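You operate a simulated robot arm through the tools that you are given. There is no shell and no other tool. Be economical: measure what you need, move in short steps, check, and stop when the job is done.

The job below is to be done with a simulated two-armed robot. You get a single attempt, and the scene is never put back.

## Task
Fetch the green weight from the top of the blue edged bench and set it on top of the blue grit box. Then fetch the orange cup and set it on top of the blue carton on the top of the teal edged bench. Then fetch the green cup and set it on top of the green rock on the top of the blue edged bench. Keep to this order.

Only the result counts: the job must be done as asked and must still hold three seconds after the hand-in. Knocking over, shifting, dropping, spilling or breaking anything else fails it.

## Robot
Two 7-joint arms with two-finger parallel grippers on one trunk, on a base that drives. Base frame: it is fixed to the floor where the robot stands at the start and does not move with it; the origin is under the middle of the robot, x ahead of it, y to its left, z up; the surface under the hand at the start is at about z = 0.766. Lengths are in m, angles in rad, forces in N, time in s.
The left shoulder is at the start at [0.071, 0.156, 1.105], the right one opposite. Places, roughly: blue carton [3.75, -0.5, 0.75]; green cup [1, -2.25, 0.75]; green rock [0.5, -2.5, 0.75]; orange cup (5x5x4 cm) [1.9, -1.7, 0.8]. Payload 3.91 kg a hand.
The tool frame of a hand sits at the grasp point between the pads (the TCP): z along the fingers, y along the line on which they close. The tips reach 0.03 m beyond it. The gripper opens to 0.11 m. The fingers are 0.02 m wide and 0.01 m thick; the gripper's body (0.048 by 0.112 m) begins 0.055 m behind the TCP.
Orientation is that of the tool frame in the base frame, as a unit quaternion [w, x, y, z]. With the fingers straight down and closing along the base's y, the tool's x points along the base's -x, its y along +y and its z along -z.

## Interface
- The arms move only by the tool arm_command. It takes "left_commands", "right_commands" or both (then of equal length, played together; a hand with none holds still); each is a list of rows, each a list of 7 numbers: the shift along the base's x, y, z in m, then the turn, a rotation vector about the base's x, y, z in rad, then the finger opening in m, from 0 to 0.11. In form: [[x, y, z, ax, ay, az, hand], ...]. A call has 1 to 10 rows; each row is the pose to reach, as a shift and turn from the pose commanded when the call began. Each row takes 0.2 s and may step no farther than 0.05 m and 0.15 rad from the row before; otherwise, or with a gripper value out of range, the whole call is refused. Where a pose cannot be reached the arm comes as near as it can. A force on the tool above 40 N (or 10 N above the force at the start of the call, whichever is more), or a blocked arm, ends the call early, and 0.2 s more pass. Each finger travels about 0.108 m/s and halts on what it meets, pressing with about 40 N; the grip force reading is that of the motor and also rises with nothing between the fingers. The clock runs only during rows and for 0.2 s after the last one: add rows that repeat a pose to give the fingers time. The reply holds the time, the measured pose of the TCP, the force on the tool along the base axes, the opening and the grip force, in the units named above and with some noise, with the torque about the TCP (base axes, N m) and any sound that the robot's microphone picked up.
- Cameras (640 x 400 px; columns grow to the right, rows downward): "scene" is now at [0.1365, -0.0324, 1.3529]; the picture's right is [-0.33, -0.94, 0.00], its down [-0.37, 0.13, -0.92] and it looks along [0.87, -0.30, -0.39] (base axes); focal length 248 px, centre (320, 200). "left" rides on the left gripper at [0.072, -0.017, -0.103] in its tool frame; the picture's right is [0.23, 0.97, 0.00], its down [-0.76, 0.18, -0.62] and it looks along [-0.61, 0.14, 0.78] (tool axes); focal length 222 px, centre (320, 200). "right" rides on the right gripper at [0.072, 0.017, -0.103] in its tool frame; the picture's right is [-0.23, 0.97, 0.00], its down [-0.76, -0.18, -0.62] and it looks along [-0.61, -0.14, 0.78] (tool axes); focal length 222 px, centre (320, 200). There is no depth. A picture from a camera that has moved, and an enlarged one, comes with that camera's place and axes in the base frame and with its lens.
- get_image(camera): a new picture of that camera. The clock stands still meanwhile.
- raise_lower(by): slides the trunk up (or, below 0, down) by that many m; the arms and the scene camera ride with it, the base frame stays. It gives what a move gives, with no picture.
- steer(legs): drives the robot by 1 to 6 legs, each [ahead, left, turn to the left] in m, m and rad, along the robot's own axes; the way and the turn of a leg run together, so that a leg with both is an arc; at most 1.5 m and 3.142 rad a leg. The arms and the cameras ride along, it lands a little off, and it stops where it bumps. It gives what a move gives.
- aim_head(pan, tilt): turns the head with the scene camera to pan (to the left, within 1.501 rad either way) and tilt (down, from -0.506 to 1.204), counted from straight ahead of the robot. It gives what a move gives.
- zoom(camera, box): a new picture of the part [left, top, right, bottom] of that camera's present view, enlarged. The clock stands still meanwhile.
- finish_job(): hands the job in; it is judged then, once.

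Work in short steps. Places have to be worked out from the pictures, the camera data and where the tool is seen: move nearer, look again, correct. Check each grasp and each placing, and mend what went wrong. You have 165 turns and 122 pictures in all, those below and enlarged ones among them. Open the grippers and draw the arms clear of the work before you hand the job in, unless the task says otherwise; then end with one line.

The tools are called after "Call:" by a JSON object that holds its "op" and its "data". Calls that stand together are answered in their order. arm_command: Moves the arms, as the interface text tells. Its arguments: {"type":"object","properties":{"left_commands":{"type":"array","items":{"type":"array","items":{"type":"number"}}},"right_commands":{"type":"array","items":{"type":"array","items":{"type":"number"}}}},"required":[]} The other tools are called the same way: raise_lower (by) slides the trunk up or down; steer (legs) drives the base; aim_head (pan, tilt) turns the head that bears the scene camera; get_image (camera) takes a picture; zoom (camera, box) takes an enlarged picture of a part of a camera's view; finish_job () hands the job in.

At the start:

```text
t: 0.0
left_ee_pos: [0.6796, 0.1278, 1.065]
left_tool_rot: [-0.001, -0.001, 1.0, 0.0]
left_contact_force: [0.3, -0.4, -0.1]
left_torque: [0.03, 0.02, -0.01]
left_grip_width: 0.1098
left_finger_force: 0.0
right_ee_pos: [0.688, -0.5613, 0.9975]
right_tool_rot: [-0.001, 0.001, 1.0, 0.0]
right_contact_force: [0.1, -0.2, -0.1]
right_torque: [0.0, -0.03, -0.02]
right_grip_width: 0.1098
right_finger_force: 0.0
trunk travel left (down, up): [-0.55, 0.39]
robot x, y, heading: [0.0, 0.0003, 0.004]
head pan, tilt: [-0.333, 0.398]
```

scene: 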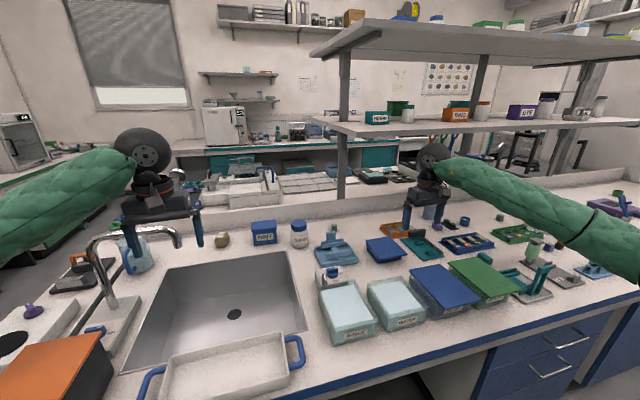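
right: 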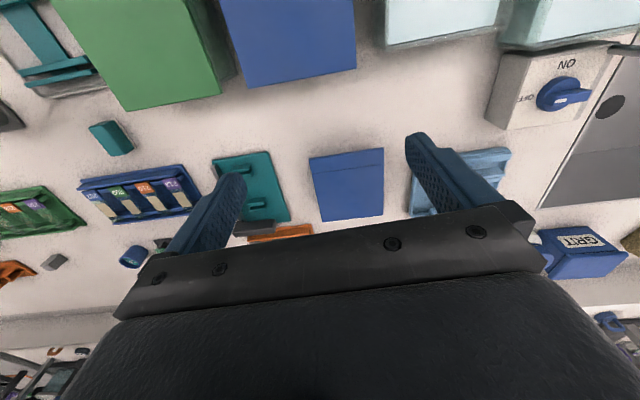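
left: 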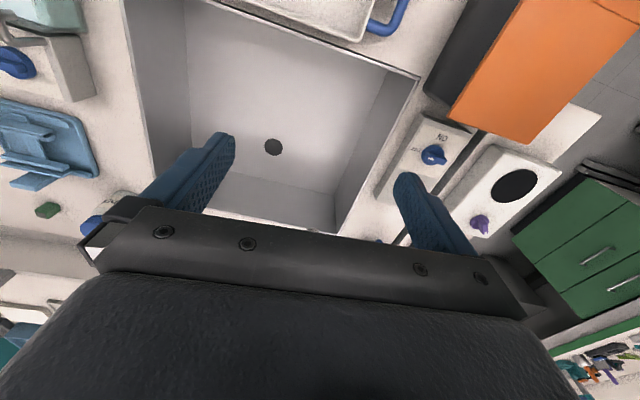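

The bench ahead is blue edged and the grit box is behind the sink. I look for the green weight with enlarged pictures.

Call:
{"op": "zoom", "data": {"camera": "scene", "box": [180, 180, 400, 317]}}

Call:
{"op": "zoom", "data": {"camera": "scene", "box": [400, 180, 640, 330]}}

```text
2.91 times, centred on (290, 248) of scene
camera zoom: at [0.1365, -0.0324, 1.3529], right [-0.33, -0.94, 0.0], down [-0.37, 0.13, -0.92], along [0.87, -0.3, -0.39], focal length 722 px, centre (407, 59)
```

zoom: 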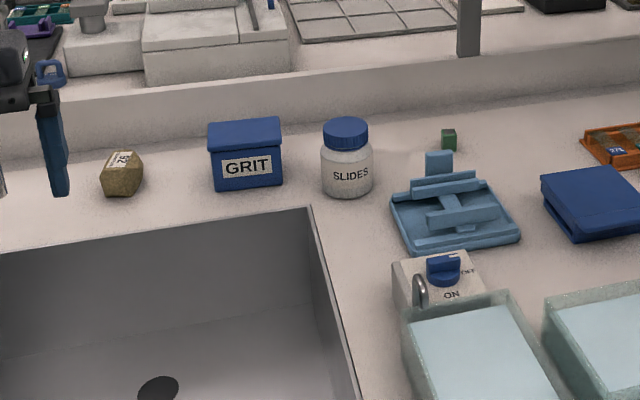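

```text
2.67 times, centred on (520, 255) of scene
camera zoom: at [0.1365, -0.0324, 1.3529], right [-0.33, -0.94, 0.0], down [-0.37, 0.13, -0.92], along [0.87, -0.3, -0.39], focal length 662 px, centre (-213, 53)
```

zoom: 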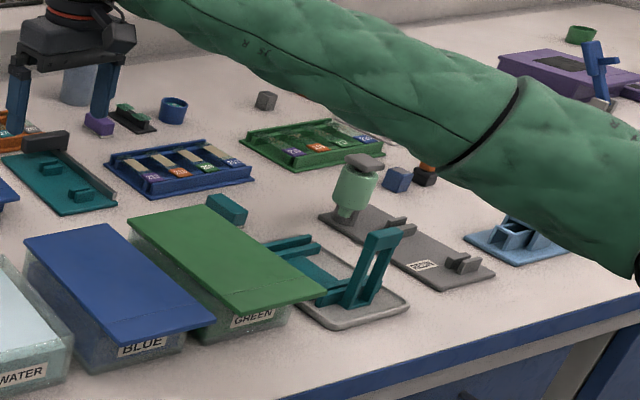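

The small green cube at about [1.09,-0.43] behind the light-blue stand is probably the green weight; the grit box is at about [1.13,-0.12]. Both are beyond reach, so I look down to see what room there is to drive nearer.

Call:
{"op": "aim_head", "data": {"pan": 0.0, "tilt": 1.2}}

Call:
{"op": "get_image", "data": {"camera": "scene"}}

Call:
{"op": "aim_head", "data": {"pan": -1.0, "tilt": 0.35}}

Call:
{"op": "get_image", "data": {"camera": "scene"}}

```text
t: 1.1
left_ee_pos: [0.6795, 0.1276, 1.0643]
left_tool_rot: [0.0, 0.0, 1.0, 0.0]
left_contact_force: [-1.0, 1.0, 0.7]
left_torque: [0.02, -0.02, -0.01]
left_grip_width: 0.1102
left_finger_force: 0.0
right_ee_pos: [0.6867, -0.5602, 0.998]
right_tool_rot: [0.0, -0.001, 1.0, 0.0]
right_contact_force: [0.3, -0.6, -0.4]
right_torque: [-0.02, 0.01, -0.01]
right_grip_width: 0.1101
right_finger_force: 0.0
trunk travel left (down, up): [-0.55, 0.39]
robot x, y, heading: [-0.0008, -0.0028, 0.0]
head pan, tilt: [0.0, 1.201]
```

```text
116 pictures are left
camera scene: at [0.1049, -0.002, 1.2899], right [0.0, -1.0, 0.0], down [-0.93, 0.0, -0.36], along [0.36, 0.0, -0.93], focal length 248 px, centre (320, 200)
```

scene: 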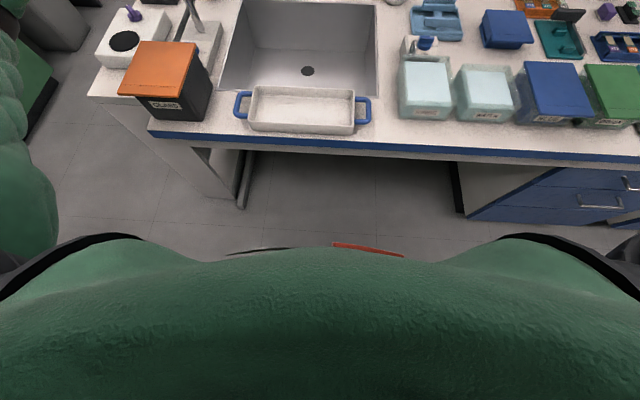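

```text
t: 2.4
left_ee_pos: [0.6807, 0.1282, 1.0665]
left_tool_rot: [0.0, 0.0, 1.0, 0.0]
left_contact_force: [-0.5, 0.2, 0.1]
left_torque: [-0.02, 0.0, -0.02]
left_grip_width: 0.1098
left_finger_force: 0.1
right_ee_pos: [0.6868, -0.5604, 0.9984]
right_tool_rot: [0.001, 0.0, 1.0, -0.001]
right_contact_force: [0.1, -0.4, 0.2]
right_torque: [-0.02, -0.01, 0.0]
right_grip_width: 0.1101
right_finger_force: 0.1
trunk travel left (down, up): [-0.55, 0.39]
robot x, y, heading: [-0.001, -0.0021, 0.002]
head pan, tilt: [-1.0, 0.351]
```

```text
115 pictures are left
camera scene: at [0.0993, -0.0803, 1.3571], right [-0.84, -0.54, 0.0], down [-0.19, 0.29, -0.94], along [0.51, -0.79, -0.34], focal length 248 px, centre (320, 200)
```

scene: 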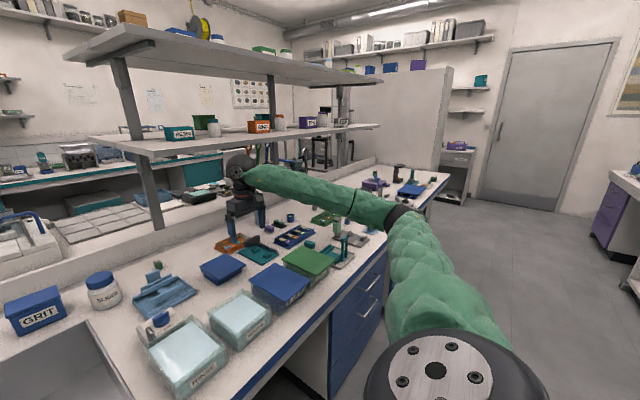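

The knee space is open ahead (y from -0.79 to +0.44) and the bench edge is near x=0.455. I drive right 0.2 and ahead 0.17, then look toward the weight.

Call:
{"op": "steer", "data": {"legs": [[0, -0.2, 0], [0.17, 0, 0]]}}

Call:
{"op": "aim_head", "data": {"pan": -0.1, "tilt": 0.6}}

Call:
{"op": "get_image", "data": {"camera": "scene"}}

Call:
{"op": "get_image", "data": {"camera": "right"}}

```text
t: 5.1
left_ee_pos: [0.8522, -0.0731, 1.064]
left_tool_rot: [0.0, -0.002, 1.0, 0.0]
left_contact_force: [0.1, 0.3, -0.9]
left_torque: [-0.01, 0.03, -0.01]
left_grip_width: 0.1098
left_finger_force: 0.1
right_ee_pos: [0.8603, -0.7609, 0.9979]
right_tool_rot: [-0.001, 0.0, 1.0, 0.0]
right_contact_force: [0.9, -0.5, 0.3]
right_torque: [0.02, 0.03, -0.02]
right_grip_width: 0.11
right_finger_force: 0.0
trunk travel left (down, up): [-0.55, 0.39]
robot x, y, heading: [0.1733, -0.1962, -0.0]
head pan, tilt: [-1.0, 0.351]
```

```text
t: 6.3
left_ee_pos: [0.8499, -0.0714, 1.0644]
left_tool_rot: [0.0, -0.001, 1.0, 0.0]
left_contact_force: [0.8, -0.8, 0.3]
left_torque: [0.0, 0.01, 0.03]
left_grip_width: 0.1101
left_finger_force: 0.0
right_ee_pos: [0.8568, -0.76, 0.9983]
right_tool_rot: [0.0, 0.0, 1.0, -0.001]
right_contact_force: [-0.9, 0.1, 0.2]
right_torque: [0.03, 0.0, 0.0]
right_grip_width: 0.1102
right_finger_force: 0.1
trunk travel left (down, up): [-0.55, 0.39]
robot x, y, heading: [0.1727, -0.2029, 0.001]
head pan, tilt: [-0.099, 0.6]
```

```text
114 pictures are left
camera scene: at [0.3073, -0.2103, 1.3345], right [-0.1, -0.99, 0.0], down [-0.56, 0.06, -0.82], along [0.82, -0.08, -0.57], focal length 248 px, centre (320, 200)
```

scene: 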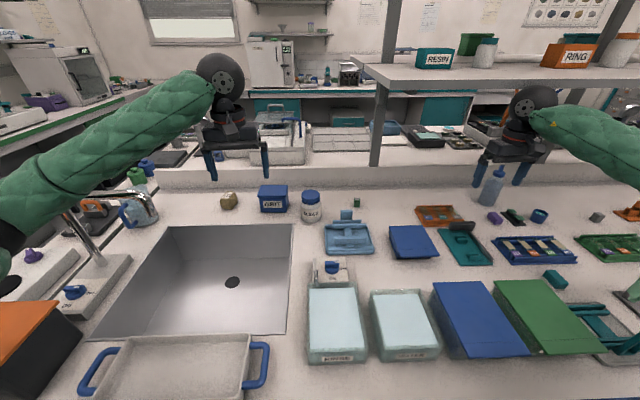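

```text
113 pictures are left
camera right: at [0.7852, -0.7432, 1.1014], right [0.23, 0.97, 0.0], down [0.76, -0.18, 0.62], along [0.61, -0.14, -0.78], focal length 222 px, centre (320, 200)
```

right: 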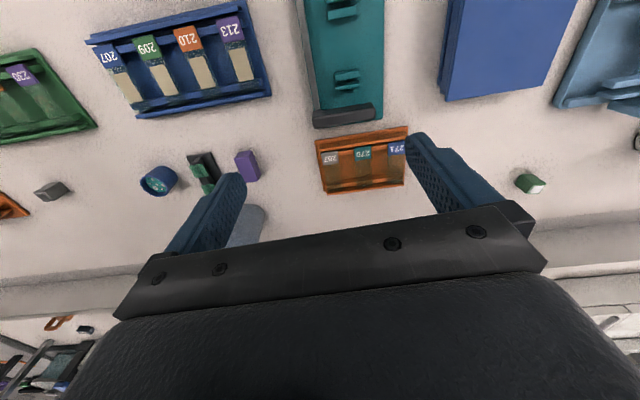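

The weight sits near [1.07,-0.435]. I bring the right hand above it at z≈0.95 and look closely.

Call:
{"op": "arm_command", "data": {"right_commands": [[0.024, 0.04, 0, 0, 0, 0, 0.11], [0.048, 0.08, 0, 0, 0, 0, 0.11], [0.072, 0.12, 0, 0, 0, 0, 0.11], [0.096, 0.16, 0, 0, 0, 0, 0.11], [0.12, 0.2, 0, 0, 0, 0, 0.11], [0.144, 0.24, 0, 0, 0, 0, 0.11], [0.168, 0.28, -0.01, 0, 0, 0, 0.11], [0.19, 0.31, -0.03, 0, 0, 0, 0.11], [0.2, 0.325, -0.05, 0, 0, 0, 0.11]]}}

Call:
{"op": "get_image", "data": {"camera": "right"}}

Call:
{"op": "zoom", "data": {"camera": "scene", "box": [240, 140, 460, 277]}}

```text
t: 8.3
left_ee_pos: [0.8511, -0.0718, 1.0642]
left_tool_rot: [-0.001, -0.001, 1.0, 0.001]
left_contact_force: [0.4, 0.4, -0.3]
left_torque: [0.01, 0.0, -0.01]
left_grip_width: 0.1098
left_finger_force: 0.0
right_ee_pos: [1.0591, -0.435, 0.95]
right_tool_rot: [0.0, 0.0, 1.0, 0.002]
right_contact_force: [-0.6, -0.4, -0.2]
right_torque: [0.01, 0.0, 0.0]
right_grip_width: 0.11
right_finger_force: 0.1
trunk travel left (down, up): [-0.55, 0.39]
robot x, y, heading: [0.1705, -0.2031, 0.0]
head pan, tilt: [-0.099, 0.6]
```

```text
112 pictures are left
camera right: at [0.9866, -0.4174, 1.0531], right [0.23, 0.97, 0.0], down [0.76, -0.18, 0.62], along [0.61, -0.14, -0.78], focal length 222 px, centre (320, 200)
```

right: 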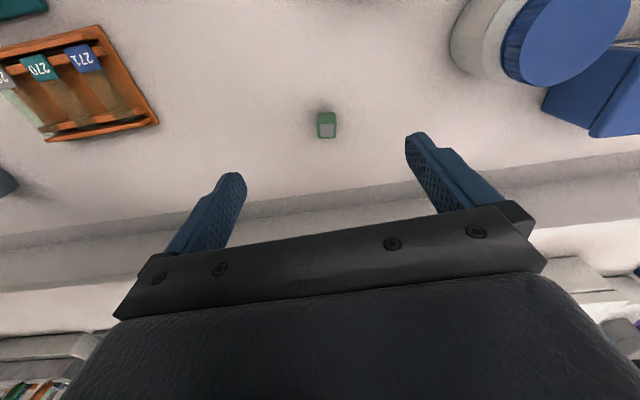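

```text
2.91 times, centred on (350, 208) of scene
camera zoom: at [0.3085, -0.2108, 1.3346], right [-0.1, -1.0, 0.0], down [-0.56, 0.06, -0.82], along [0.82, -0.08, -0.57], focal length 722 px, centre (233, 175)
```

zoom: 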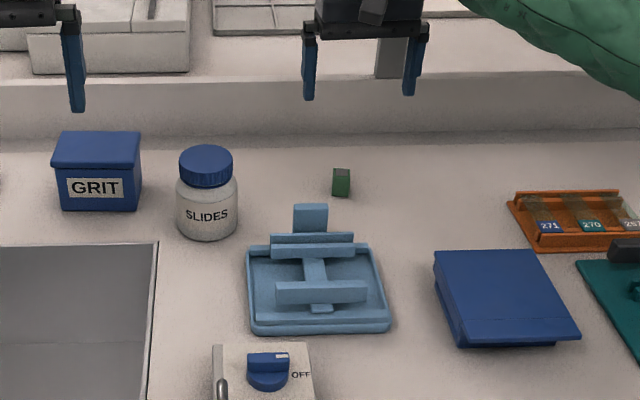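

The weight is centred at about [1.08,-0.432], about 2.3 cm wide and aligned. I descend to z≈0.803.

Call:
{"op": "arm_command", "data": {"right_commands": [[0.01, 0.002, -0.04, 0, 0, 0, 0.09], [0.021, 0.003, -0.08, 0, 0, 0, 0.07], [0.021, 0.003, -0.11, 0, 0, 0, 0.07]]}}

Call:
{"op": "get_image", "data": {"camera": "right"}}

Call:
{"op": "zoom", "data": {"camera": "scene", "box": [300, 140, 420, 215]}}

```text
t: 9.1
left_ee_pos: [0.8517, -0.0714, 1.0639]
left_tool_rot: [-0.001, -0.001, 1.0, 0.0]
left_contact_force: [-0.4, -0.6, -0.5]
left_torque: [0.0, 0.03, 0.04]
left_grip_width: 0.1099
left_finger_force: 0.1
right_ee_pos: [1.0799, -0.4308, 0.8373]
right_tool_rot: [-0.001, 0.001, 1.0, 0.001]
right_contact_force: [0.0, 0.0, -0.3]
right_torque: [-0.02, 0.0, 0.0]
right_grip_width: 0.0698
right_finger_force: 0.0
trunk travel left (down, up): [-0.55, 0.39]
robot x, y, heading: [0.1716, -0.1988, 0.004]
head pan, tilt: [-0.099, 0.6]
```

```text
110 pictures are left
camera right: at [1.0069, -0.4149, 0.941], right [0.23, 0.97, 0.0], down [0.76, -0.18, 0.62], along [0.61, -0.14, -0.78], focal length 222 px, centre (320, 200)
```

right: 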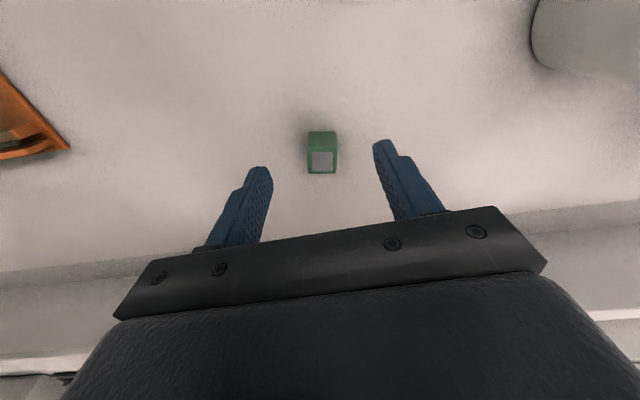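

```text
5.33 times, centred on (360, 178) of scene
camera zoom: at [0.3083, -0.2105, 1.3344], right [-0.1, -1.0, 0.0], down [-0.56, 0.06, -0.82], along [0.82, -0.08, -0.57], focal length 1323 px, centre (107, 320)
```

zoom: 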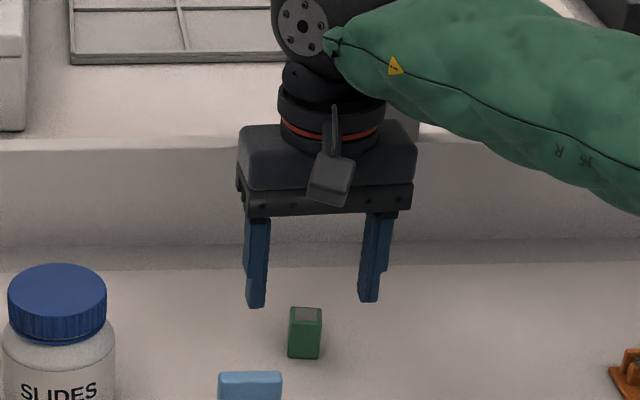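

The weight is about 2.4 x 2.4 x 3.2 cm and centred under the hand. I go down, close and lift.

Call:
{"op": "arm_command", "data": {"right_commands": [[0.002, -0.001, -0.032, 0, 0, 0, 0.07], [0.002, -0.001, -0.032, 0, 0, 0, 0.04], [0.002, -0.001, -0.032, 0, 0, 0, 0.015], [0.002, -0.001, -0.032, 0, 0, 0, 0.015], [0.002, -0.001, -0.032, 0, 0, 0, 0.015]]}}

Call:
{"op": "arm_command", "data": {"right_commands": [[0, 0, 0.04, 0, 0, 0, 0.01], [0, 0, 0.08, 0, 0, 0, 0.01], [0, 0, 0.12, 0, 0, 0, 0.01], [0, 0, 0.16, 0, 0, 0, 0.01]]}}

Call:
{"op": "get_image", "data": {"camera": "right"}}

```text
t: 10.3
left_ee_pos: [0.8517, -0.0706, 1.0651]
left_tool_rot: [-0.001, -0.001, 1.0, 0.0]
left_contact_force: [0.5, -1.0, -0.1]
left_torque: [0.03, -0.03, -0.01]
left_grip_width: 0.1102
left_finger_force: 0.0
right_ee_pos: [1.0801, -0.4298, 0.8062]
right_tool_rot: [-0.001, 0.0, 1.0, 0.0]
right_contact_force: [-0.1, 0.7, -0.3]
right_torque: [-0.01, -0.02, 0.03]
right_grip_width: 0.0223
right_finger_force: 39.8
trunk travel left (down, up): [-0.55, 0.39]
robot x, y, heading: [0.1681, -0.1981, 0.003]
head pan, tilt: [-0.099, 0.6]
```

```text
t: 11.3
left_ee_pos: [0.8501, -0.0709, 1.0657]
left_tool_rot: [0.0, -0.001, 1.0, -0.001]
left_contact_force: [-0.6, 0.2, -0.2]
left_torque: [-0.01, 0.01, 0.04]
left_grip_width: 0.1104
left_finger_force: 0.1
right_ee_pos: [1.0796, -0.4315, 0.9662]
right_tool_rot: [-0.001, 0.0, 1.0, 0.0]
right_contact_force: [-0.3, 0.4, -1.0]
right_torque: [-0.03, -0.01, 0.01]
right_grip_width: 0.0222
right_finger_force: 40.5
trunk travel left (down, up): [-0.55, 0.39]
robot x, y, heading: [0.1714, -0.1982, -0.003]
head pan, tilt: [-0.099, 0.6]
```

```text
108 pictures are left
camera right: at [1.0071, -0.4153, 1.0692], right [0.23, 0.97, 0.0], down [0.76, -0.18, 0.62], along [0.61, -0.14, -0.78], focal length 222 px, centre (320, 200)
```

right: 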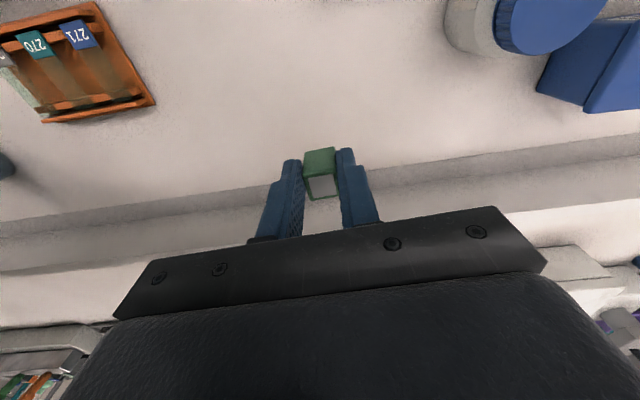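

Firmly held; its underside is about 4 cm below the TCP. I drive 0.2 m left and then look at the grit box from both cameras.

Call:
{"op": "steer", "data": {"legs": [[0, 0.2, 0]]}}

Call:
{"op": "arm_command", "data": {"right_commands": [[0, 0.03, 0.02, 0, 0, 0, 0.01], [-0.02, 0.06, 0.02, 0, 0, 0, 0.01]]}}

Call:
{"op": "get_image", "data": {"camera": "right"}}

Call:
{"op": "zoom", "data": {"camera": "scene", "box": [240, 120, 460, 257]}}

```text
t: 12.9
left_ee_pos: [0.8512, 0.1299, 1.0649]
left_tool_rot: [-0.001, 0.0, 1.0, -0.001]
left_contact_force: [-0.3, -0.4, 0.3]
left_torque: [-0.08, 0.0, -0.01]
left_grip_width: 0.11
left_finger_force: 0.1
right_ee_pos: [1.0805, -0.23, 0.9659]
right_tool_rot: [-0.001, 0.001, 1.0, -0.002]
right_contact_force: [0.0, -0.4, -1.1]
right_torque: [-0.02, -0.01, 0.02]
right_grip_width: 0.0221
right_finger_force: 40.0
trunk travel left (down, up): [-0.55, 0.39]
robot x, y, heading: [0.1701, 0.0035, -0.002]
head pan, tilt: [-0.099, 0.6]
```

```text
t: 13.5
left_ee_pos: [0.8496, 0.1293, 1.0642]
left_tool_rot: [-0.001, 0.0, 1.0, 0.0]
left_contact_force: [0.8, -1.1, 0.9]
left_torque: [0.0, 0.01, -0.01]
left_grip_width: 0.1102
left_finger_force: 0.0
right_ee_pos: [1.0609, -0.1715, 0.9865]
right_tool_rot: [0.0, 0.0, 1.0, 0.0]
right_contact_force: [-1.1, -0.4, -0.9]
right_torque: [0.0, 0.03, -0.01]
right_grip_width: 0.0222
right_finger_force: 40.3
trunk travel left (down, up): [-0.55, 0.39]
robot x, y, heading: [0.1719, -0.001, -0.002]
head pan, tilt: [-0.099, 0.6]
```

```text
107 pictures are left
camera right: at [0.9877, -0.1558, 1.0891], right [0.23, 0.97, 0.0], down [0.76, -0.18, 0.62], along [0.61, -0.14, -0.78], focal length 222 px, centre (320, 200)
```

right: 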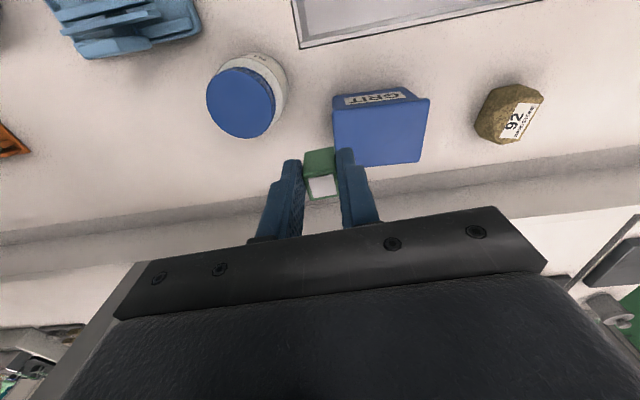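

```text
2.91 times, centred on (350, 188) of scene
camera zoom: at [0.3075, -0.0107, 1.3344], right [-0.1, -1.0, 0.0], down [-0.56, 0.06, -0.82], along [0.82, -0.08, -0.57], focal length 722 px, centre (233, 234)
```

zoom: 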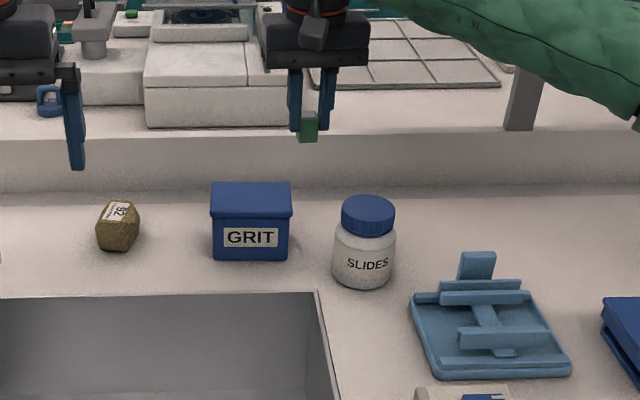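

Triangulating the lid: centre about [1.107,-0.110], top z≈0.834. I move over it to z≈0.91 and check.

Call:
{"op": "arm_command", "data": {"right_commands": [[0.02, 0.03, 0, 0, 0, 0, 0.01], [0.046, 0.0615, -0.01, 0, 0, 0, 0.01], [0.046, 0.0615, -0.045, 0, 0, 0, 0.01], [0.046, 0.0615, -0.08, 0, 0, 0, 0.01]]}}

Call:
{"op": "get_image", "data": {"camera": "right"}}

Call:
{"op": "zoom", "data": {"camera": "scene", "box": [260, 140, 380, 215]}}

```text
t: 14.5
left_ee_pos: [0.8516, 0.1301, 1.0646]
left_tool_rot: [-0.001, -0.001, 1.0, 0.002]
left_contact_force: [0.8, 0.5, -1.0]
left_torque: [0.03, 0.08, 0.01]
left_grip_width: 0.1101
left_finger_force: 0.1
right_ee_pos: [1.1053, -0.11, 0.9053]
right_tool_rot: [-0.001, -0.001, 1.0, 0.001]
right_contact_force: [0.1, -0.6, -1.7]
right_torque: [-0.03, -0.01, 0.02]
right_grip_width: 0.0221
right_finger_force: 40.4
trunk travel left (down, up): [-0.55, 0.39]
robot x, y, heading: [0.1731, 0.0045, 0.003]
head pan, tilt: [-0.099, 0.6]
```

```text
105 pictures are left
camera right: at [1.0342, -0.0931, 1.0085], right [0.23, 0.97, 0.0], down [0.76, -0.18, 0.62], along [0.61, -0.14, -0.78], focal length 222 px, centre (320, 200)
```

right: 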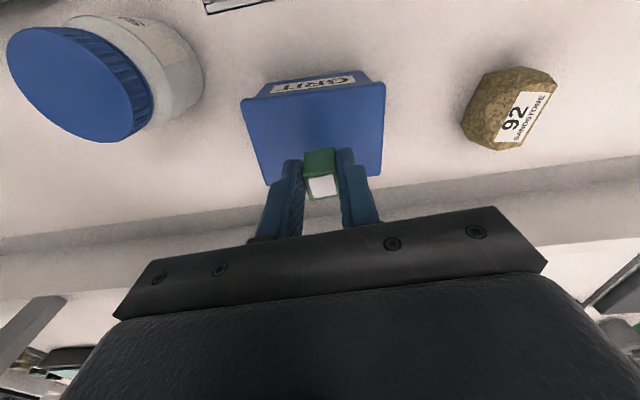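

```text
5.33 times, centred on (320, 178) of scene
camera zoom: at [0.3085, -0.0098, 1.3343], right [-0.1, -1.0, 0.0], down [-0.56, 0.06, -0.82], along [0.82, -0.08, -0.57], focal length 1323 px, centre (320, 320)
```

zoom: 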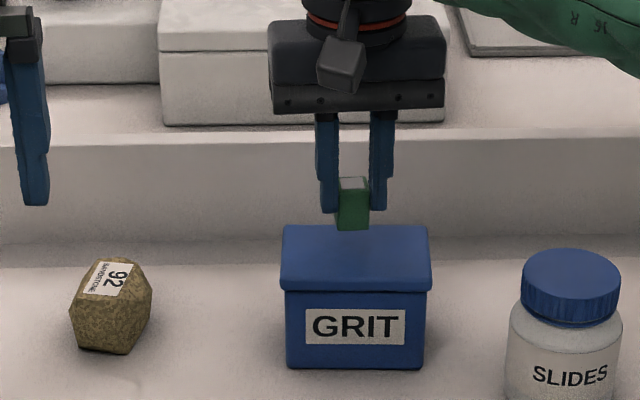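

Well centred over the lid. I lower gently to the expected contact height.

Call:
{"op": "arm_command", "data": {"right_commands": [[-0.005, 0, -0.015, 0, 0, 0, 0.01], [-0.005, 0, -0.025, 0, 0, 0, 0.01], [-0.005, 0, -0.03, 0, 0, 0, 0.01]]}}

Call:
{"op": "zoom", "data": {"camera": "scene", "box": [280, 150, 360, 200]}}

```text
t: 15.3
left_ee_pos: [0.8496, 0.128, 1.0665]
left_tool_rot: [0.001, -0.001, 1.0, 0.001]
left_contact_force: [0.0, -0.4, 0.1]
left_torque: [-0.01, 0.0, 0.02]
left_grip_width: 0.11
left_finger_force: 0.0
right_ee_pos: [1.1002, -0.1127, 0.8802]
right_tool_rot: [0.002, 0.001, 1.0, 0.001]
right_contact_force: [1.0, -3.4, 37.2]
right_torque: [-0.1, -0.27, -0.01]
right_grip_width: 0.0224
right_finger_force: 40.5
trunk travel left (down, up): [-0.55, 0.39]
robot x, y, heading: [0.1697, -0.0007, -0.0]
head pan, tilt: [-0.099, 0.6]
```

```text
8.00 times, centred on (320, 175) of scene
camera zoom: at [0.3046, -0.0103, 1.3352], right [-0.1, -1.0, 0.0], down [-0.56, 0.06, -0.83], along [0.82, -0.08, -0.56], focal length 1985 px, centre (320, 400)
```

zoom: 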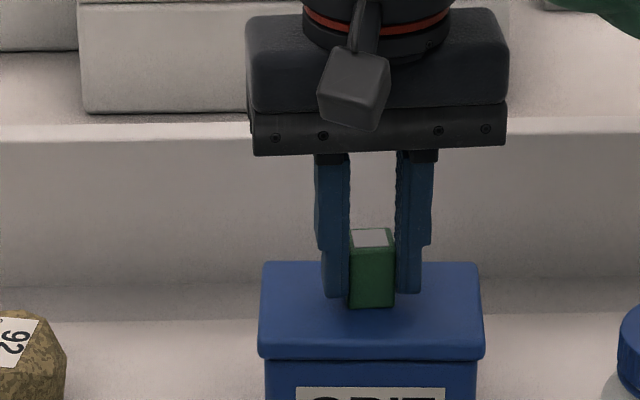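

In contact (37 N). I ease up 4 mm, open, and rise straight.

Call:
{"op": "arm_command", "data": {"right_commands": [[0, 0, 0.005, 0, 0, 0, 0.01], [0, 0, 0.005, 0, 0, 0, 0.02], [0, 0, 0.005, 0, 0, 0, 0.045], [0, 0, 0.005, 0, 0, 0, 0.07], [0, 0, 0.005, 0, 0, 0, 0.07]]}}

Call:
{"op": "arm_command", "data": {"right_commands": [[0, 0, 0.03, 0, 0, 0, 0.07], [0, 0, 0.07, 0, 0, 0, 0.07], [0, 0, 0.1, 0, 0, 0, 0.07], [-0.03, 0, 0.12, 0, 0, 0, 0.07]]}}

Call:
{"op": "zoom", "data": {"camera": "scene", "box": [260, 140, 380, 215]}}

```text
t: 16.5
left_ee_pos: [0.8509, 0.1289, 1.0641]
left_tool_rot: [-0.001, -0.001, 1.0, 0.0]
left_contact_force: [0.2, 0.3, -0.1]
left_torque: [-0.02, 0.05, -0.01]
left_grip_width: 0.1096
left_finger_force: 0.1
right_ee_pos: [1.1006, -0.1109, 0.8812]
right_tool_rot: [-0.001, 0.0, 1.0, 0.001]
right_contact_force: [0.0, -0.8, -0.3]
right_torque: [0.01, -0.01, -0.01]
right_grip_width: 0.0699
right_finger_force: 0.0
trunk travel left (down, up): [-0.55, 0.39]
robot x, y, heading: [0.1678, -0.0003, 0.003]
head pan, tilt: [-0.099, 0.6]
```

```text
t: 17.5
left_ee_pos: [0.8491, 0.128, 1.0658]
left_tool_rot: [-0.001, -0.001, 1.0, 0.0]
left_contact_force: [-0.6, -0.3, 0.3]
left_torque: [0.01, -0.02, 0.01]
left_grip_width: 0.1099
left_finger_force: 0.1
right_ee_pos: [1.07, -0.1114, 1.0017]
right_tool_rot: [0.0, 0.0, 1.0, 0.0]
right_contact_force: [-0.7, -0.1, 0.1]
right_torque: [0.01, -0.03, -0.01]
right_grip_width: 0.0701
right_finger_force: 0.0
trunk travel left (down, up): [-0.55, 0.39]
robot x, y, heading: [0.171, -0.0012, 0.005]
head pan, tilt: [-0.099, 0.6]
```

```text
5.33 times, centred on (320, 178) of scene
camera zoom: at [0.3063, -0.0109, 1.3346], right [-0.1, -1.0, 0.0], down [-0.56, 0.06, -0.83], along [0.82, -0.08, -0.56], focal length 1323 px, centre (320, 320)
```

zoom: 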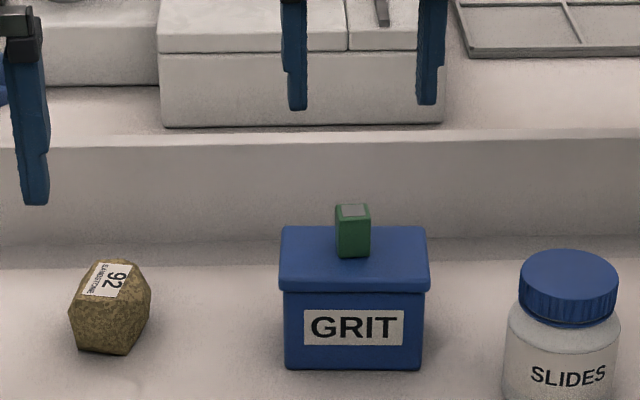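

The weight stands on the grit box. Now I back off from the bench and survey the room for the orange cup.

Call:
{"op": "steer", "data": {"legs": [[-0.6, 0, 0]]}}

Call:
{"op": "raise_lower", "data": {"by": 0.35}}

Call:
{"op": "aim_head", "data": {"pan": -0.6, "tilt": 0.3}}

Call:
{"op": "get_image", "data": {"camera": "scene"}}

Call:
{"op": "aim_head", "data": {"pan": -1.5, "tilt": 0.35}}

Call:
{"op": "get_image", "data": {"camera": "scene"}}

Call:
{"op": "aim_head", "data": {"pan": 0.8, "tilt": 0.35}}

Call:
{"op": "get_image", "data": {"camera": "scene"}}

```text
t: 20.8
left_ee_pos: [0.2535, 0.1273, 1.0646]
left_tool_rot: [0.0, -0.001, 1.0, 0.0]
left_contact_force: [-0.5, 0.3, -0.8]
left_torque: [-0.02, 0.0, 0.0]
left_grip_width: 0.1102
left_finger_force: 0.1
right_ee_pos: [0.4733, -0.1118, 1.0019]
right_tool_rot: [0.0, 0.0, 1.0, 0.0]
right_contact_force: [0.1, 0.7, -0.5]
right_torque: [0.02, 0.01, -0.02]
right_grip_width: 0.0699
right_finger_force: 0.1
trunk travel left (down, up): [-0.55, 0.39]
robot x, y, heading: [-0.4227, -0.0014, 0.001]
head pan, tilt: [-0.099, 0.6]
```

```text
t: 24.2
left_ee_pos: [0.2548, 0.1282, 1.415]
left_tool_rot: [-0.001, -0.001, 1.0, 0.0]
left_contact_force: [0.3, -0.2, -1.0]
left_torque: [0.0, 0.04, -0.04]
left_grip_width: 0.11
left_finger_force: 0.1
right_ee_pos: [0.4755, -0.1103, 1.3505]
right_tool_rot: [-0.001, 0.001, 1.0, 0.0]
right_contact_force: [0.1, 0.3, 0.2]
right_torque: [0.03, 0.02, 0.0]
right_grip_width: 0.0699
right_finger_force: 0.1
trunk travel left (down, up): [-0.9, 0.04]
robot x, y, heading: [-0.4257, 0.0011, -0.003]
head pan, tilt: [-0.099, 0.6]
```

```text
t: 25.2
left_ee_pos: [0.256, 0.1289, 1.4147]
left_tool_rot: [-0.001, -0.001, 1.0, 0.0]
left_contact_force: [0.8, -0.5, -0.5]
left_torque: [-0.02, 0.02, -0.01]
left_grip_width: 0.1102
left_finger_force: 0.0
right_ee_pos: [0.4763, -0.1111, 1.3516]
right_tool_rot: [-0.002, 0.0, 1.0, 0.0]
right_contact_force: [0.7, 0.0, -0.2]
right_torque: [-0.01, 0.0, -0.02]
right_grip_width: 0.0697
right_finger_force: 0.0
trunk travel left (down, up): [-0.9, 0.04]
robot x, y, heading: [-0.4271, -0.0032, -0.006]
head pan, tilt: [-0.6, 0.3]
```

```text
101 pictures are left
camera scene: at [-0.2988, -0.0546, 1.7119], right [-0.56, -0.83, 0.0], down [-0.25, 0.17, -0.95], along [0.79, -0.54, -0.3], focal length 248 px, centre (320, 200)
```

scene: 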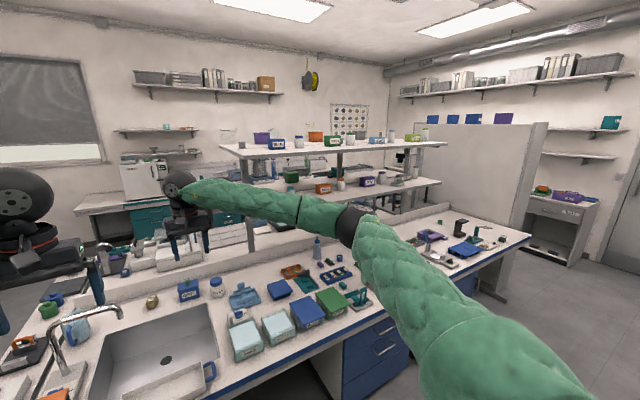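

```text
t: 26.4
left_ee_pos: [0.2543, 0.1281, 1.415]
left_tool_rot: [-0.001, -0.001, 1.0, 0.0]
left_contact_force: [0.9, -0.4, 0.4]
left_torque: [-0.01, -0.01, 0.01]
left_grip_width: 0.1098
left_finger_force: 0.0
right_ee_pos: [0.4743, -0.1107, 1.3503]
right_tool_rot: [-0.001, 0.0, 1.0, 0.0]
right_contact_force: [0.2, 0.3, 0.7]
right_torque: [0.0, -0.05, 0.02]
right_grip_width: 0.0699
right_finger_force: 0.0
trunk travel left (down, up): [-0.9, 0.04]
robot x, y, heading: [-0.4239, -0.0008, 0.004]
head pan, tilt: [-1.499, 0.351]
```

```text
100 pictures are left
camera scene: at [-0.3691, -0.0948, 1.7072], right [-1.0, -0.07, 0.0], down [-0.03, 0.34, -0.94], along [0.07, -0.94, -0.34], focal length 248 px, centre (320, 200)
```

scene: 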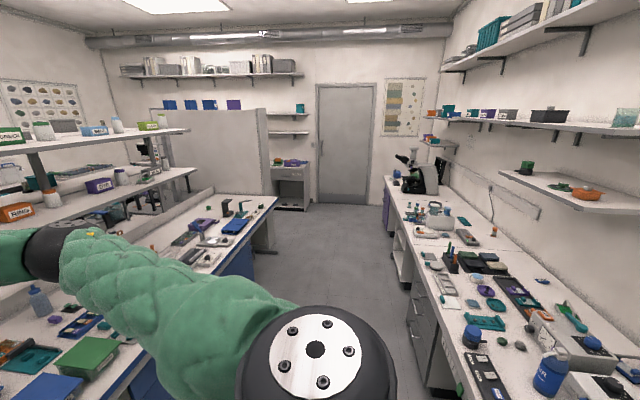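

```text
t: 28.5
left_ee_pos: [0.2561, 0.1281, 1.415]
left_tool_rot: [-0.001, 0.0, 1.0, 0.0]
left_contact_force: [-0.8, -0.1, 1.0]
left_torque: [0.01, -0.01, 0.0]
left_grip_width: 0.11
left_finger_force: 0.1
right_ee_pos: [0.4756, -0.11, 1.3514]
right_tool_rot: [-0.001, 0.001, 1.0, 0.0]
right_contact_force: [0.5, 0.2, -0.5]
right_torque: [-0.01, 0.04, 0.0]
right_grip_width: 0.0699
right_finger_force: 0.0
trunk travel left (down, up): [-0.9, 0.04]
robot x, y, heading: [-0.4266, 0.0027, -0.005]
head pan, tilt: [0.799, 0.351]
```

```text
99 pictures are left
camera scene: at [-0.3109, 0.0648, 1.7072], right [0.72, -0.7, 0.0], down [-0.24, -0.25, -0.94], along [0.65, 0.67, -0.34], focal length 248 px, centre (320, 200)
```

scene: 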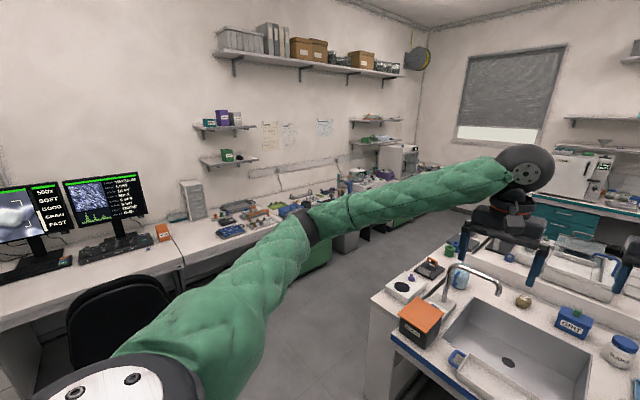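

The orange cup lies on the far side of the island. The left end of the island looks like the way round, so I examine the gap between the chair, the left bench and the island.

Call:
{"op": "aim_head", "data": {"pan": 0.75, "tilt": 0.8}}

Call:
{"op": "get_image", "data": {"camera": "scene"}}

Call:
{"op": "aim_head", "data": {"pan": 1.5, "tilt": 0.7}}

Call:
{"op": "get_image", "data": {"camera": "scene"}}

```text
t: 29.4
left_ee_pos: [0.2543, 0.1282, 1.4153]
left_tool_rot: [-0.001, -0.001, 1.0, 0.001]
left_contact_force: [0.5, 0.3, -0.3]
left_torque: [0.01, 0.0, 0.0]
left_grip_width: 0.1097
left_finger_force: 0.1
right_ee_pos: [0.4755, -0.1117, 1.351]
right_tool_rot: [-0.001, 0.0, 1.0, 0.0]
right_contact_force: [0.6, 0.1, 0.0]
right_torque: [0.0, 0.03, 0.01]
right_grip_width: 0.0699
right_finger_force: 0.1
trunk travel left (down, up): [-0.9, 0.04]
robot x, y, heading: [-0.4278, -0.001, -0.004]
head pan, tilt: [0.75, 0.799]
```

```text
98 pictures are left
camera scene: at [-0.3169, 0.0531, 1.6676], right [0.68, -0.73, 0.0], down [-0.52, -0.49, -0.7], along [0.51, 0.48, -0.72], focal length 248 px, centre (320, 200)
```

scene: 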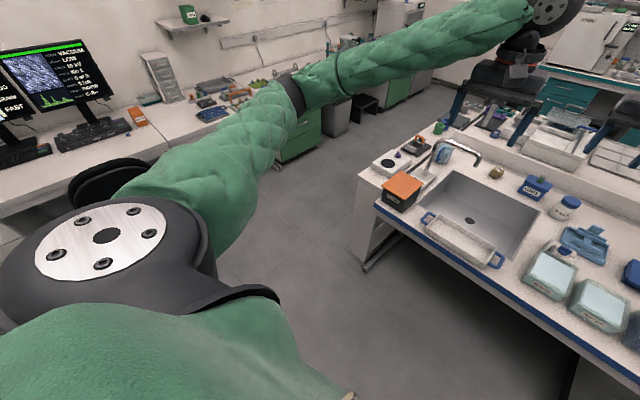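

```text
t: 30.5
left_ee_pos: [0.2561, 0.1277, 1.415]
left_tool_rot: [0.0, -0.001, 1.0, -0.001]
left_contact_force: [-0.2, 0.1, 0.0]
left_torque: [0.02, 0.01, 0.01]
left_grip_width: 0.1102
left_finger_force: 0.0
right_ee_pos: [0.4752, -0.1109, 1.3501]
right_tool_rot: [-0.002, -0.001, 1.0, -0.001]
right_contact_force: [-0.2, 0.1, -0.3]
right_torque: [0.02, -0.02, 0.02]
right_grip_width: 0.0701
right_finger_force: 0.0
trunk travel left (down, up): [-0.9, 0.04]
robot x, y, heading: [-0.4272, -0.0022, 0.0]
head pan, tilt: [1.499, 0.7]
```

```text
97 pictures are left
camera scene: at [-0.3697, 0.0828, 1.6758], right [1.0, -0.07, 0.0], down [-0.05, -0.64, -0.76], along [0.05, 0.76, -0.64], focal length 248 px, centre (320, 200)
```

scene: 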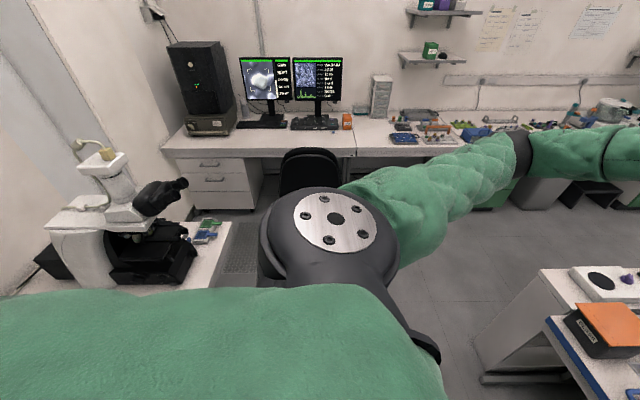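

The aisle at the left end is about 1.2 m wide (y 0.5 to 1.7). I drive diagonally to y≈1.1 and then ahead to x≈1.5.

Call:
{"op": "steer", "data": {"legs": [[0.3, 0.8, 0], [0.4, 0.3, 0], [1.2, 0, 0]]}}

Call:
{"op": "aim_head", "data": {"pan": 0.0, "tilt": 0.6}}

Call:
{"op": "get_image", "data": {"camera": "scene"}}

Call:
{"op": "aim_head", "data": {"pan": -0.9, "tilt": 0.5}}

Call:
{"op": "get_image", "data": {"camera": "scene"}}

```text
t: 43.2
left_ee_pos: [2.1519, 1.2265, 1.4147]
left_tool_rot: [0.001, 0.001, 1.0, 0.0]
left_contact_force: [0.0, 0.2, 0.3]
left_torque: [-0.01, 0.0, -0.01]
left_grip_width: 0.11
left_finger_force: 0.0
right_ee_pos: [2.3701, 0.9868, 1.3519]
right_tool_rot: [0.0, 0.001, 1.0, 0.0]
right_contact_force: [0.7, 0.0, 0.0]
right_torque: [0.04, -0.02, -0.02]
right_grip_width: 0.0701
right_finger_force: 0.1
trunk travel left (down, up): [-0.9, 0.04]
robot x, y, heading: [1.4717, 1.0948, 0.001]
head pan, tilt: [1.499, 0.7]
```

```text
t: 44.9
left_ee_pos: [2.1506, 1.2263, 1.4155]
left_tool_rot: [0.0, 0.001, 1.0, 0.001]
left_contact_force: [0.2, 0.4, 0.6]
left_torque: [0.0, -0.02, 0.0]
left_grip_width: 0.1102
left_finger_force: 0.2
right_ee_pos: [2.3717, 0.9868, 1.3514]
right_tool_rot: [-0.001, 0.001, 1.0, 0.0]
right_contact_force: [-0.1, 0.1, 0.5]
right_torque: [-0.04, 0.0, 0.01]
right_grip_width: 0.0701
right_finger_force: 0.1
trunk travel left (down, up): [-0.9, 0.04]
robot x, y, heading: [1.4695, 1.0979, -0.004]
head pan, tilt: [0.0, 0.6]
```

```text
96 pictures are left
camera scene: at [1.6088, 1.0976, 1.6844], right [0.0, -1.0, 0.0], down [-0.57, 0.0, -0.82], along [0.82, 0.0, -0.57], focal length 248 px, centre (320, 200)
```

scene: 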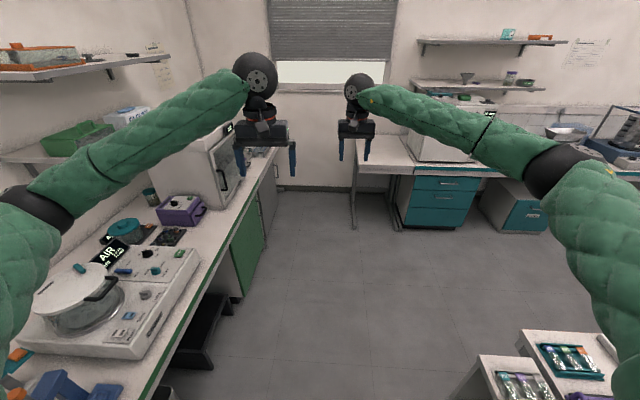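

```text
t: 46.0
left_ee_pos: [2.1519, 1.2263, 1.4123]
left_tool_rot: [0.0, 0.0, 1.0, 0.0]
left_contact_force: [0.0, 0.2, -0.2]
left_torque: [0.0, -0.02, 0.0]
left_grip_width: 0.11
left_finger_force: 0.1
right_ee_pos: [2.3712, 0.9872, 1.3508]
right_tool_rot: [-0.001, 0.001, 1.0, 0.0]
right_contact_force: [-0.9, -0.3, 0.8]
right_torque: [-0.01, 0.03, 0.0]
right_grip_width: 0.0702
right_finger_force: 0.2
trunk travel left (down, up): [-0.9, 0.04]
robot x, y, heading: [1.4756, 1.0969, -0.002]
head pan, tilt: [-0.901, 0.499]
```

```text
95 pictures are left
camera scene: at [1.5771, 1.0264, 1.6935], right [-0.78, -0.62, 0.0], down [-0.3, 0.38, -0.88], along [0.54, -0.69, -0.48], focal length 248 px, centre (320, 200)
```

scene: 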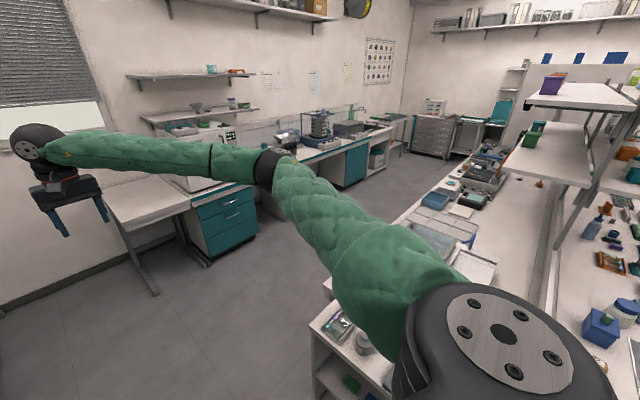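

The far aisle runs x≈2.05–3.35. I pull the right hand in, then drive to (2.7,1.1), turn right to face -y and go on down the aisle a bit.

Call:
{"op": "arm_command", "data": {"right_commands": [[-0.04, -0.02, 0, 0, 0, 0, 0.07], [-0.08, -0.05, 0, 0, 0, 0, 0.09], [-0.12, -0.08, 0, 0, 0, 0, 0.11], [-0.16, -0.11, 0, 0, 0, 0, 0.11], [-0.2, -0.13, 0, 0, 0, 0, 0.11], [-0.22, -0.16, 0, 0, 0, 0, 0.11]]}}

Call:
{"op": "steer", "data": {"legs": [[1.23, 0, 0], [0, 0, -1.571], [1.0, 0, 0]]}}

Call:
{"op": "aim_head", "data": {"pan": 0.3, "tilt": 0.4}}

Call:
{"op": "get_image", "data": {"camera": "scene"}}

Call:
{"op": "aim_head", "data": {"pan": -0.4, "tilt": 0.5}}

Call:
{"op": "get_image", "data": {"camera": "scene"}}

```text
t: 47.5
left_ee_pos: [2.1518, 1.2253, 1.4159]
left_tool_rot: [0.0, 0.0, 1.0, 0.001]
left_contact_force: [-0.5, -0.5, 0.8]
left_torque: [0.0, 0.02, 0.0]
left_grip_width: 0.1101
left_finger_force: 0.1
right_ee_pos: [2.1507, 0.8263, 1.3512]
right_tool_rot: [0.0, 0.0, 1.0, 0.001]
right_contact_force: [1.2, 0.2, 0.2]
right_torque: [0.01, -0.02, 0.04]
right_grip_width: 0.11
right_finger_force: 0.1
trunk travel left (down, up): [-0.9, 0.04]
robot x, y, heading: [1.4727, 1.0991, -0.0]
head pan, tilt: [-0.901, 0.499]
```

```text
t: 62.3
left_ee_pos: [2.7999, -0.5835, 1.4147]
left_tool_rot: [0.0, 0.715, 0.699, 0.0]
left_contact_force: [-0.1, 0.3, -0.4]
left_torque: [-0.01, 0.02, 0.01]
left_grip_width: 0.11
left_finger_force: 0.0
right_ee_pos: [2.3992, -0.5758, 1.3516]
right_tool_rot: [0.0, 0.714, 0.7, 0.001]
right_contact_force: [0.5, 0.2, -0.4]
right_torque: [0.02, 0.01, 0.02]
right_grip_width: 0.1099
right_finger_force: 0.1
trunk travel left (down, up): [-0.9, 0.04]
robot x, y, heading: [2.6851, 0.1007, -1.591]
head pan, tilt: [-0.901, 0.499]
```

```text
t: 63.7
left_ee_pos: [2.7986, -0.5834, 1.415]
left_tool_rot: [0.0, 0.714, 0.7, 0.0]
left_contact_force: [-0.7, 0.5, -0.5]
left_torque: [0.02, 0.02, 0.0]
left_grip_width: 0.1101
left_finger_force: 0.1
right_ee_pos: [2.3991, -0.5761, 1.3514]
right_tool_rot: [-0.001, 0.715, 0.699, 0.0]
right_contact_force: [1.2, -0.1, 0.6]
right_torque: [0.02, -0.02, 0.03]
right_grip_width: 0.11
right_finger_force: 0.0
trunk travel left (down, up): [-0.9, 0.04]
robot x, y, heading: [2.6847, 0.0993, -1.594]
head pan, tilt: [0.3, 0.4]
```

```text
94 pictures are left
camera scene: at [2.7082, -0.0425, 1.7026], right [-0.96, -0.27, 0.0], down [-0.11, 0.37, -0.92], along [0.25, -0.89, -0.39], focal length 248 px, centre (320, 200)
```

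scene: 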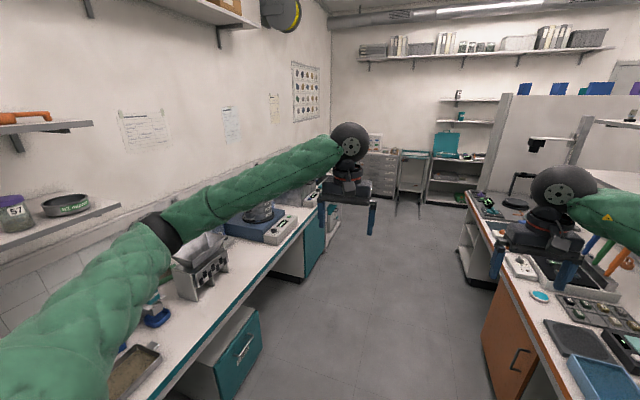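

```text
t: 64.8
left_ee_pos: [2.7993, -0.582, 1.4161]
left_tool_rot: [0.0, 0.714, 0.7, 0.001]
left_contact_force: [0.5, 0.2, 0.2]
left_torque: [0.02, 0.01, -0.03]
left_grip_width: 0.11
left_finger_force: 0.1
right_ee_pos: [2.3997, -0.5769, 1.3521]
right_tool_rot: [-0.001, 0.715, 0.699, 0.001]
right_contact_force: [-0.6, 0.5, 1.0]
right_torque: [-0.03, -0.01, 0.01]
right_grip_width: 0.11
right_finger_force: 0.0
trunk travel left (down, up): [-0.9, 0.04]
robot x, y, heading: [2.6839, 0.1022, -1.595]
head pan, tilt: [-0.4, 0.499]
```

```text
93 pictures are left
camera scene: at [2.6457, -0.0363, 1.6935], right [-0.91, 0.41, 0.0], down [0.2, 0.44, -0.88], along [-0.36, -0.8, -0.48], focal length 248 px, centre (320, 200)
```

scene: 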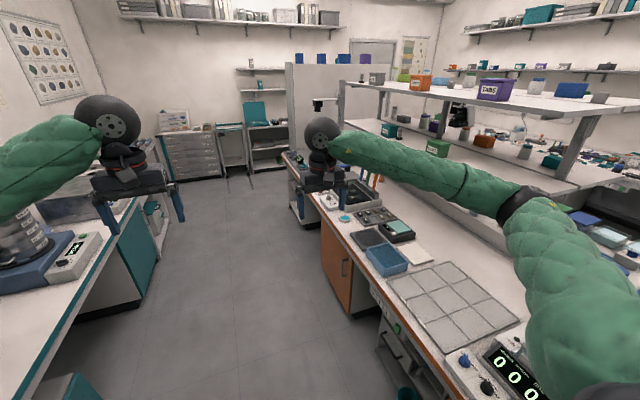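

The far side is clear. I go on 1.3 m down the aisle and look to the right for the orange cup and back left for the blue carton.

Call:
{"op": "steer", "data": {"legs": [[0.0, 0.0, 0.022], [1.3, 0.0, 0]]}}

Call:
{"op": "aim_head", "data": {"pan": -0.8, "tilt": 0.6}}

Call:
{"op": "get_image", "data": {"camera": "scene"}}

Call:
{"op": "aim_head", "data": {"pan": 1.5, "tilt": 0.5}}

Call:
{"op": "get_image", "data": {"camera": "scene"}}

```text
t: 71.6
left_ee_pos: [2.81, -1.8772, 1.4156]
left_tool_rot: [0.0, 0.708, 0.706, 0.0]
left_contact_force: [-0.9, 0.2, 0.4]
left_torque: [-0.01, -0.02, 0.0]
left_grip_width: 0.11
left_finger_force: 0.0
right_ee_pos: [2.4108, -1.8779, 1.3519]
right_tool_rot: [0.0, 0.708, 0.706, 0.0]
right_contact_force: [0.2, 0.7, 1.0]
right_torque: [0.0, 0.0, 0.01]
right_grip_width: 0.1103
right_finger_force: 0.0
trunk travel left (down, up): [-0.9, 0.04]
robot x, y, heading: [2.6898, -1.1981, -1.578]
head pan, tilt: [-0.4, 0.499]
```

```text
t: 72.5
left_ee_pos: [2.81, -1.8785, 1.4152]
left_tool_rot: [0.0, 0.708, 0.707, 0.0]
left_contact_force: [-0.2, 0.0, 0.0]
left_torque: [-0.02, 0.0, 0.0]
left_grip_width: 0.1099
left_finger_force: 0.0
right_ee_pos: [2.4097, -1.8789, 1.352]
right_tool_rot: [-0.001, 0.709, 0.705, 0.001]
right_contact_force: [0.1, 0.4, 0.2]
right_torque: [-0.02, 0.02, -0.05]
right_grip_width: 0.1101
right_finger_force: 0.1
trunk travel left (down, up): [-0.9, 0.04]
robot x, y, heading: [2.6826, -1.202, -1.579]
head pan, tilt: [-0.799, 0.6]
```

```text
92 pictures are left
camera scene: at [2.6189, -1.3115, 1.6844], right [-0.7, 0.72, 0.0], down [0.41, 0.39, -0.82], along [-0.59, -0.57, -0.57], focal length 248 px, centre (320, 200)
```

scene: 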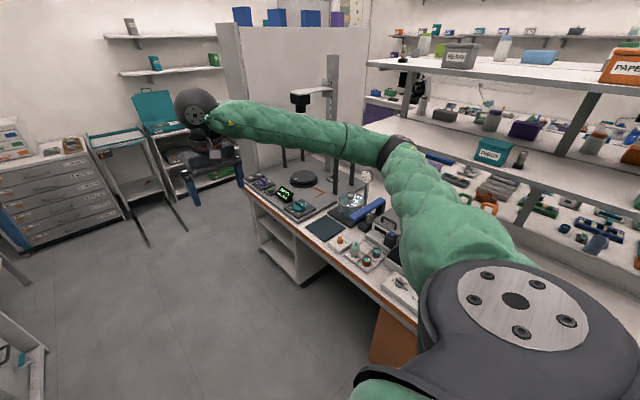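

```text
t: 74.6
left_ee_pos: [2.8108, -1.8775, 1.4155]
left_tool_rot: [0.0, 0.707, 0.707, 0.0]
left_contact_force: [0.0, 0.0, -0.3]
left_torque: [-0.03, 0.03, 0.0]
left_grip_width: 0.11
left_finger_force: 0.0
right_ee_pos: [2.4098, -1.8783, 1.3525]
right_tool_rot: [0.001, 0.709, 0.706, 0.0]
right_contact_force: [-0.1, 0.1, 1.0]
right_torque: [0.02, -0.01, 0.02]
right_grip_width: 0.1099
right_finger_force: 0.0
trunk travel left (down, up): [-0.9, 0.04]
robot x, y, heading: [2.6841, -1.1956, -1.575]
head pan, tilt: [1.499, 0.499]
```

```text
91 pictures are left
camera scene: at [2.7731, -1.2568, 1.6935], right [-0.07, -1.0, 0.0], down [-0.48, 0.04, -0.88], along [0.88, -0.07, -0.48], focal length 248 px, centre (320, 200)
```

scene: 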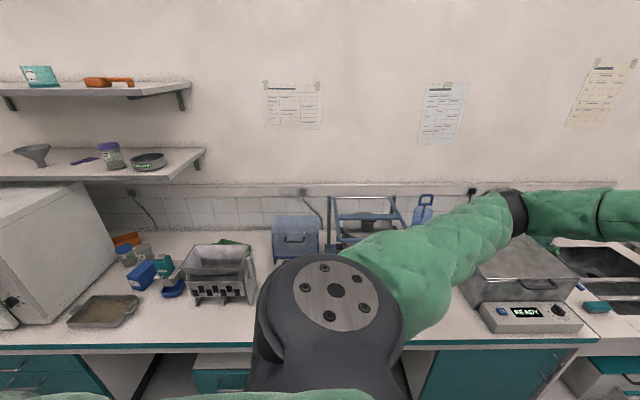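

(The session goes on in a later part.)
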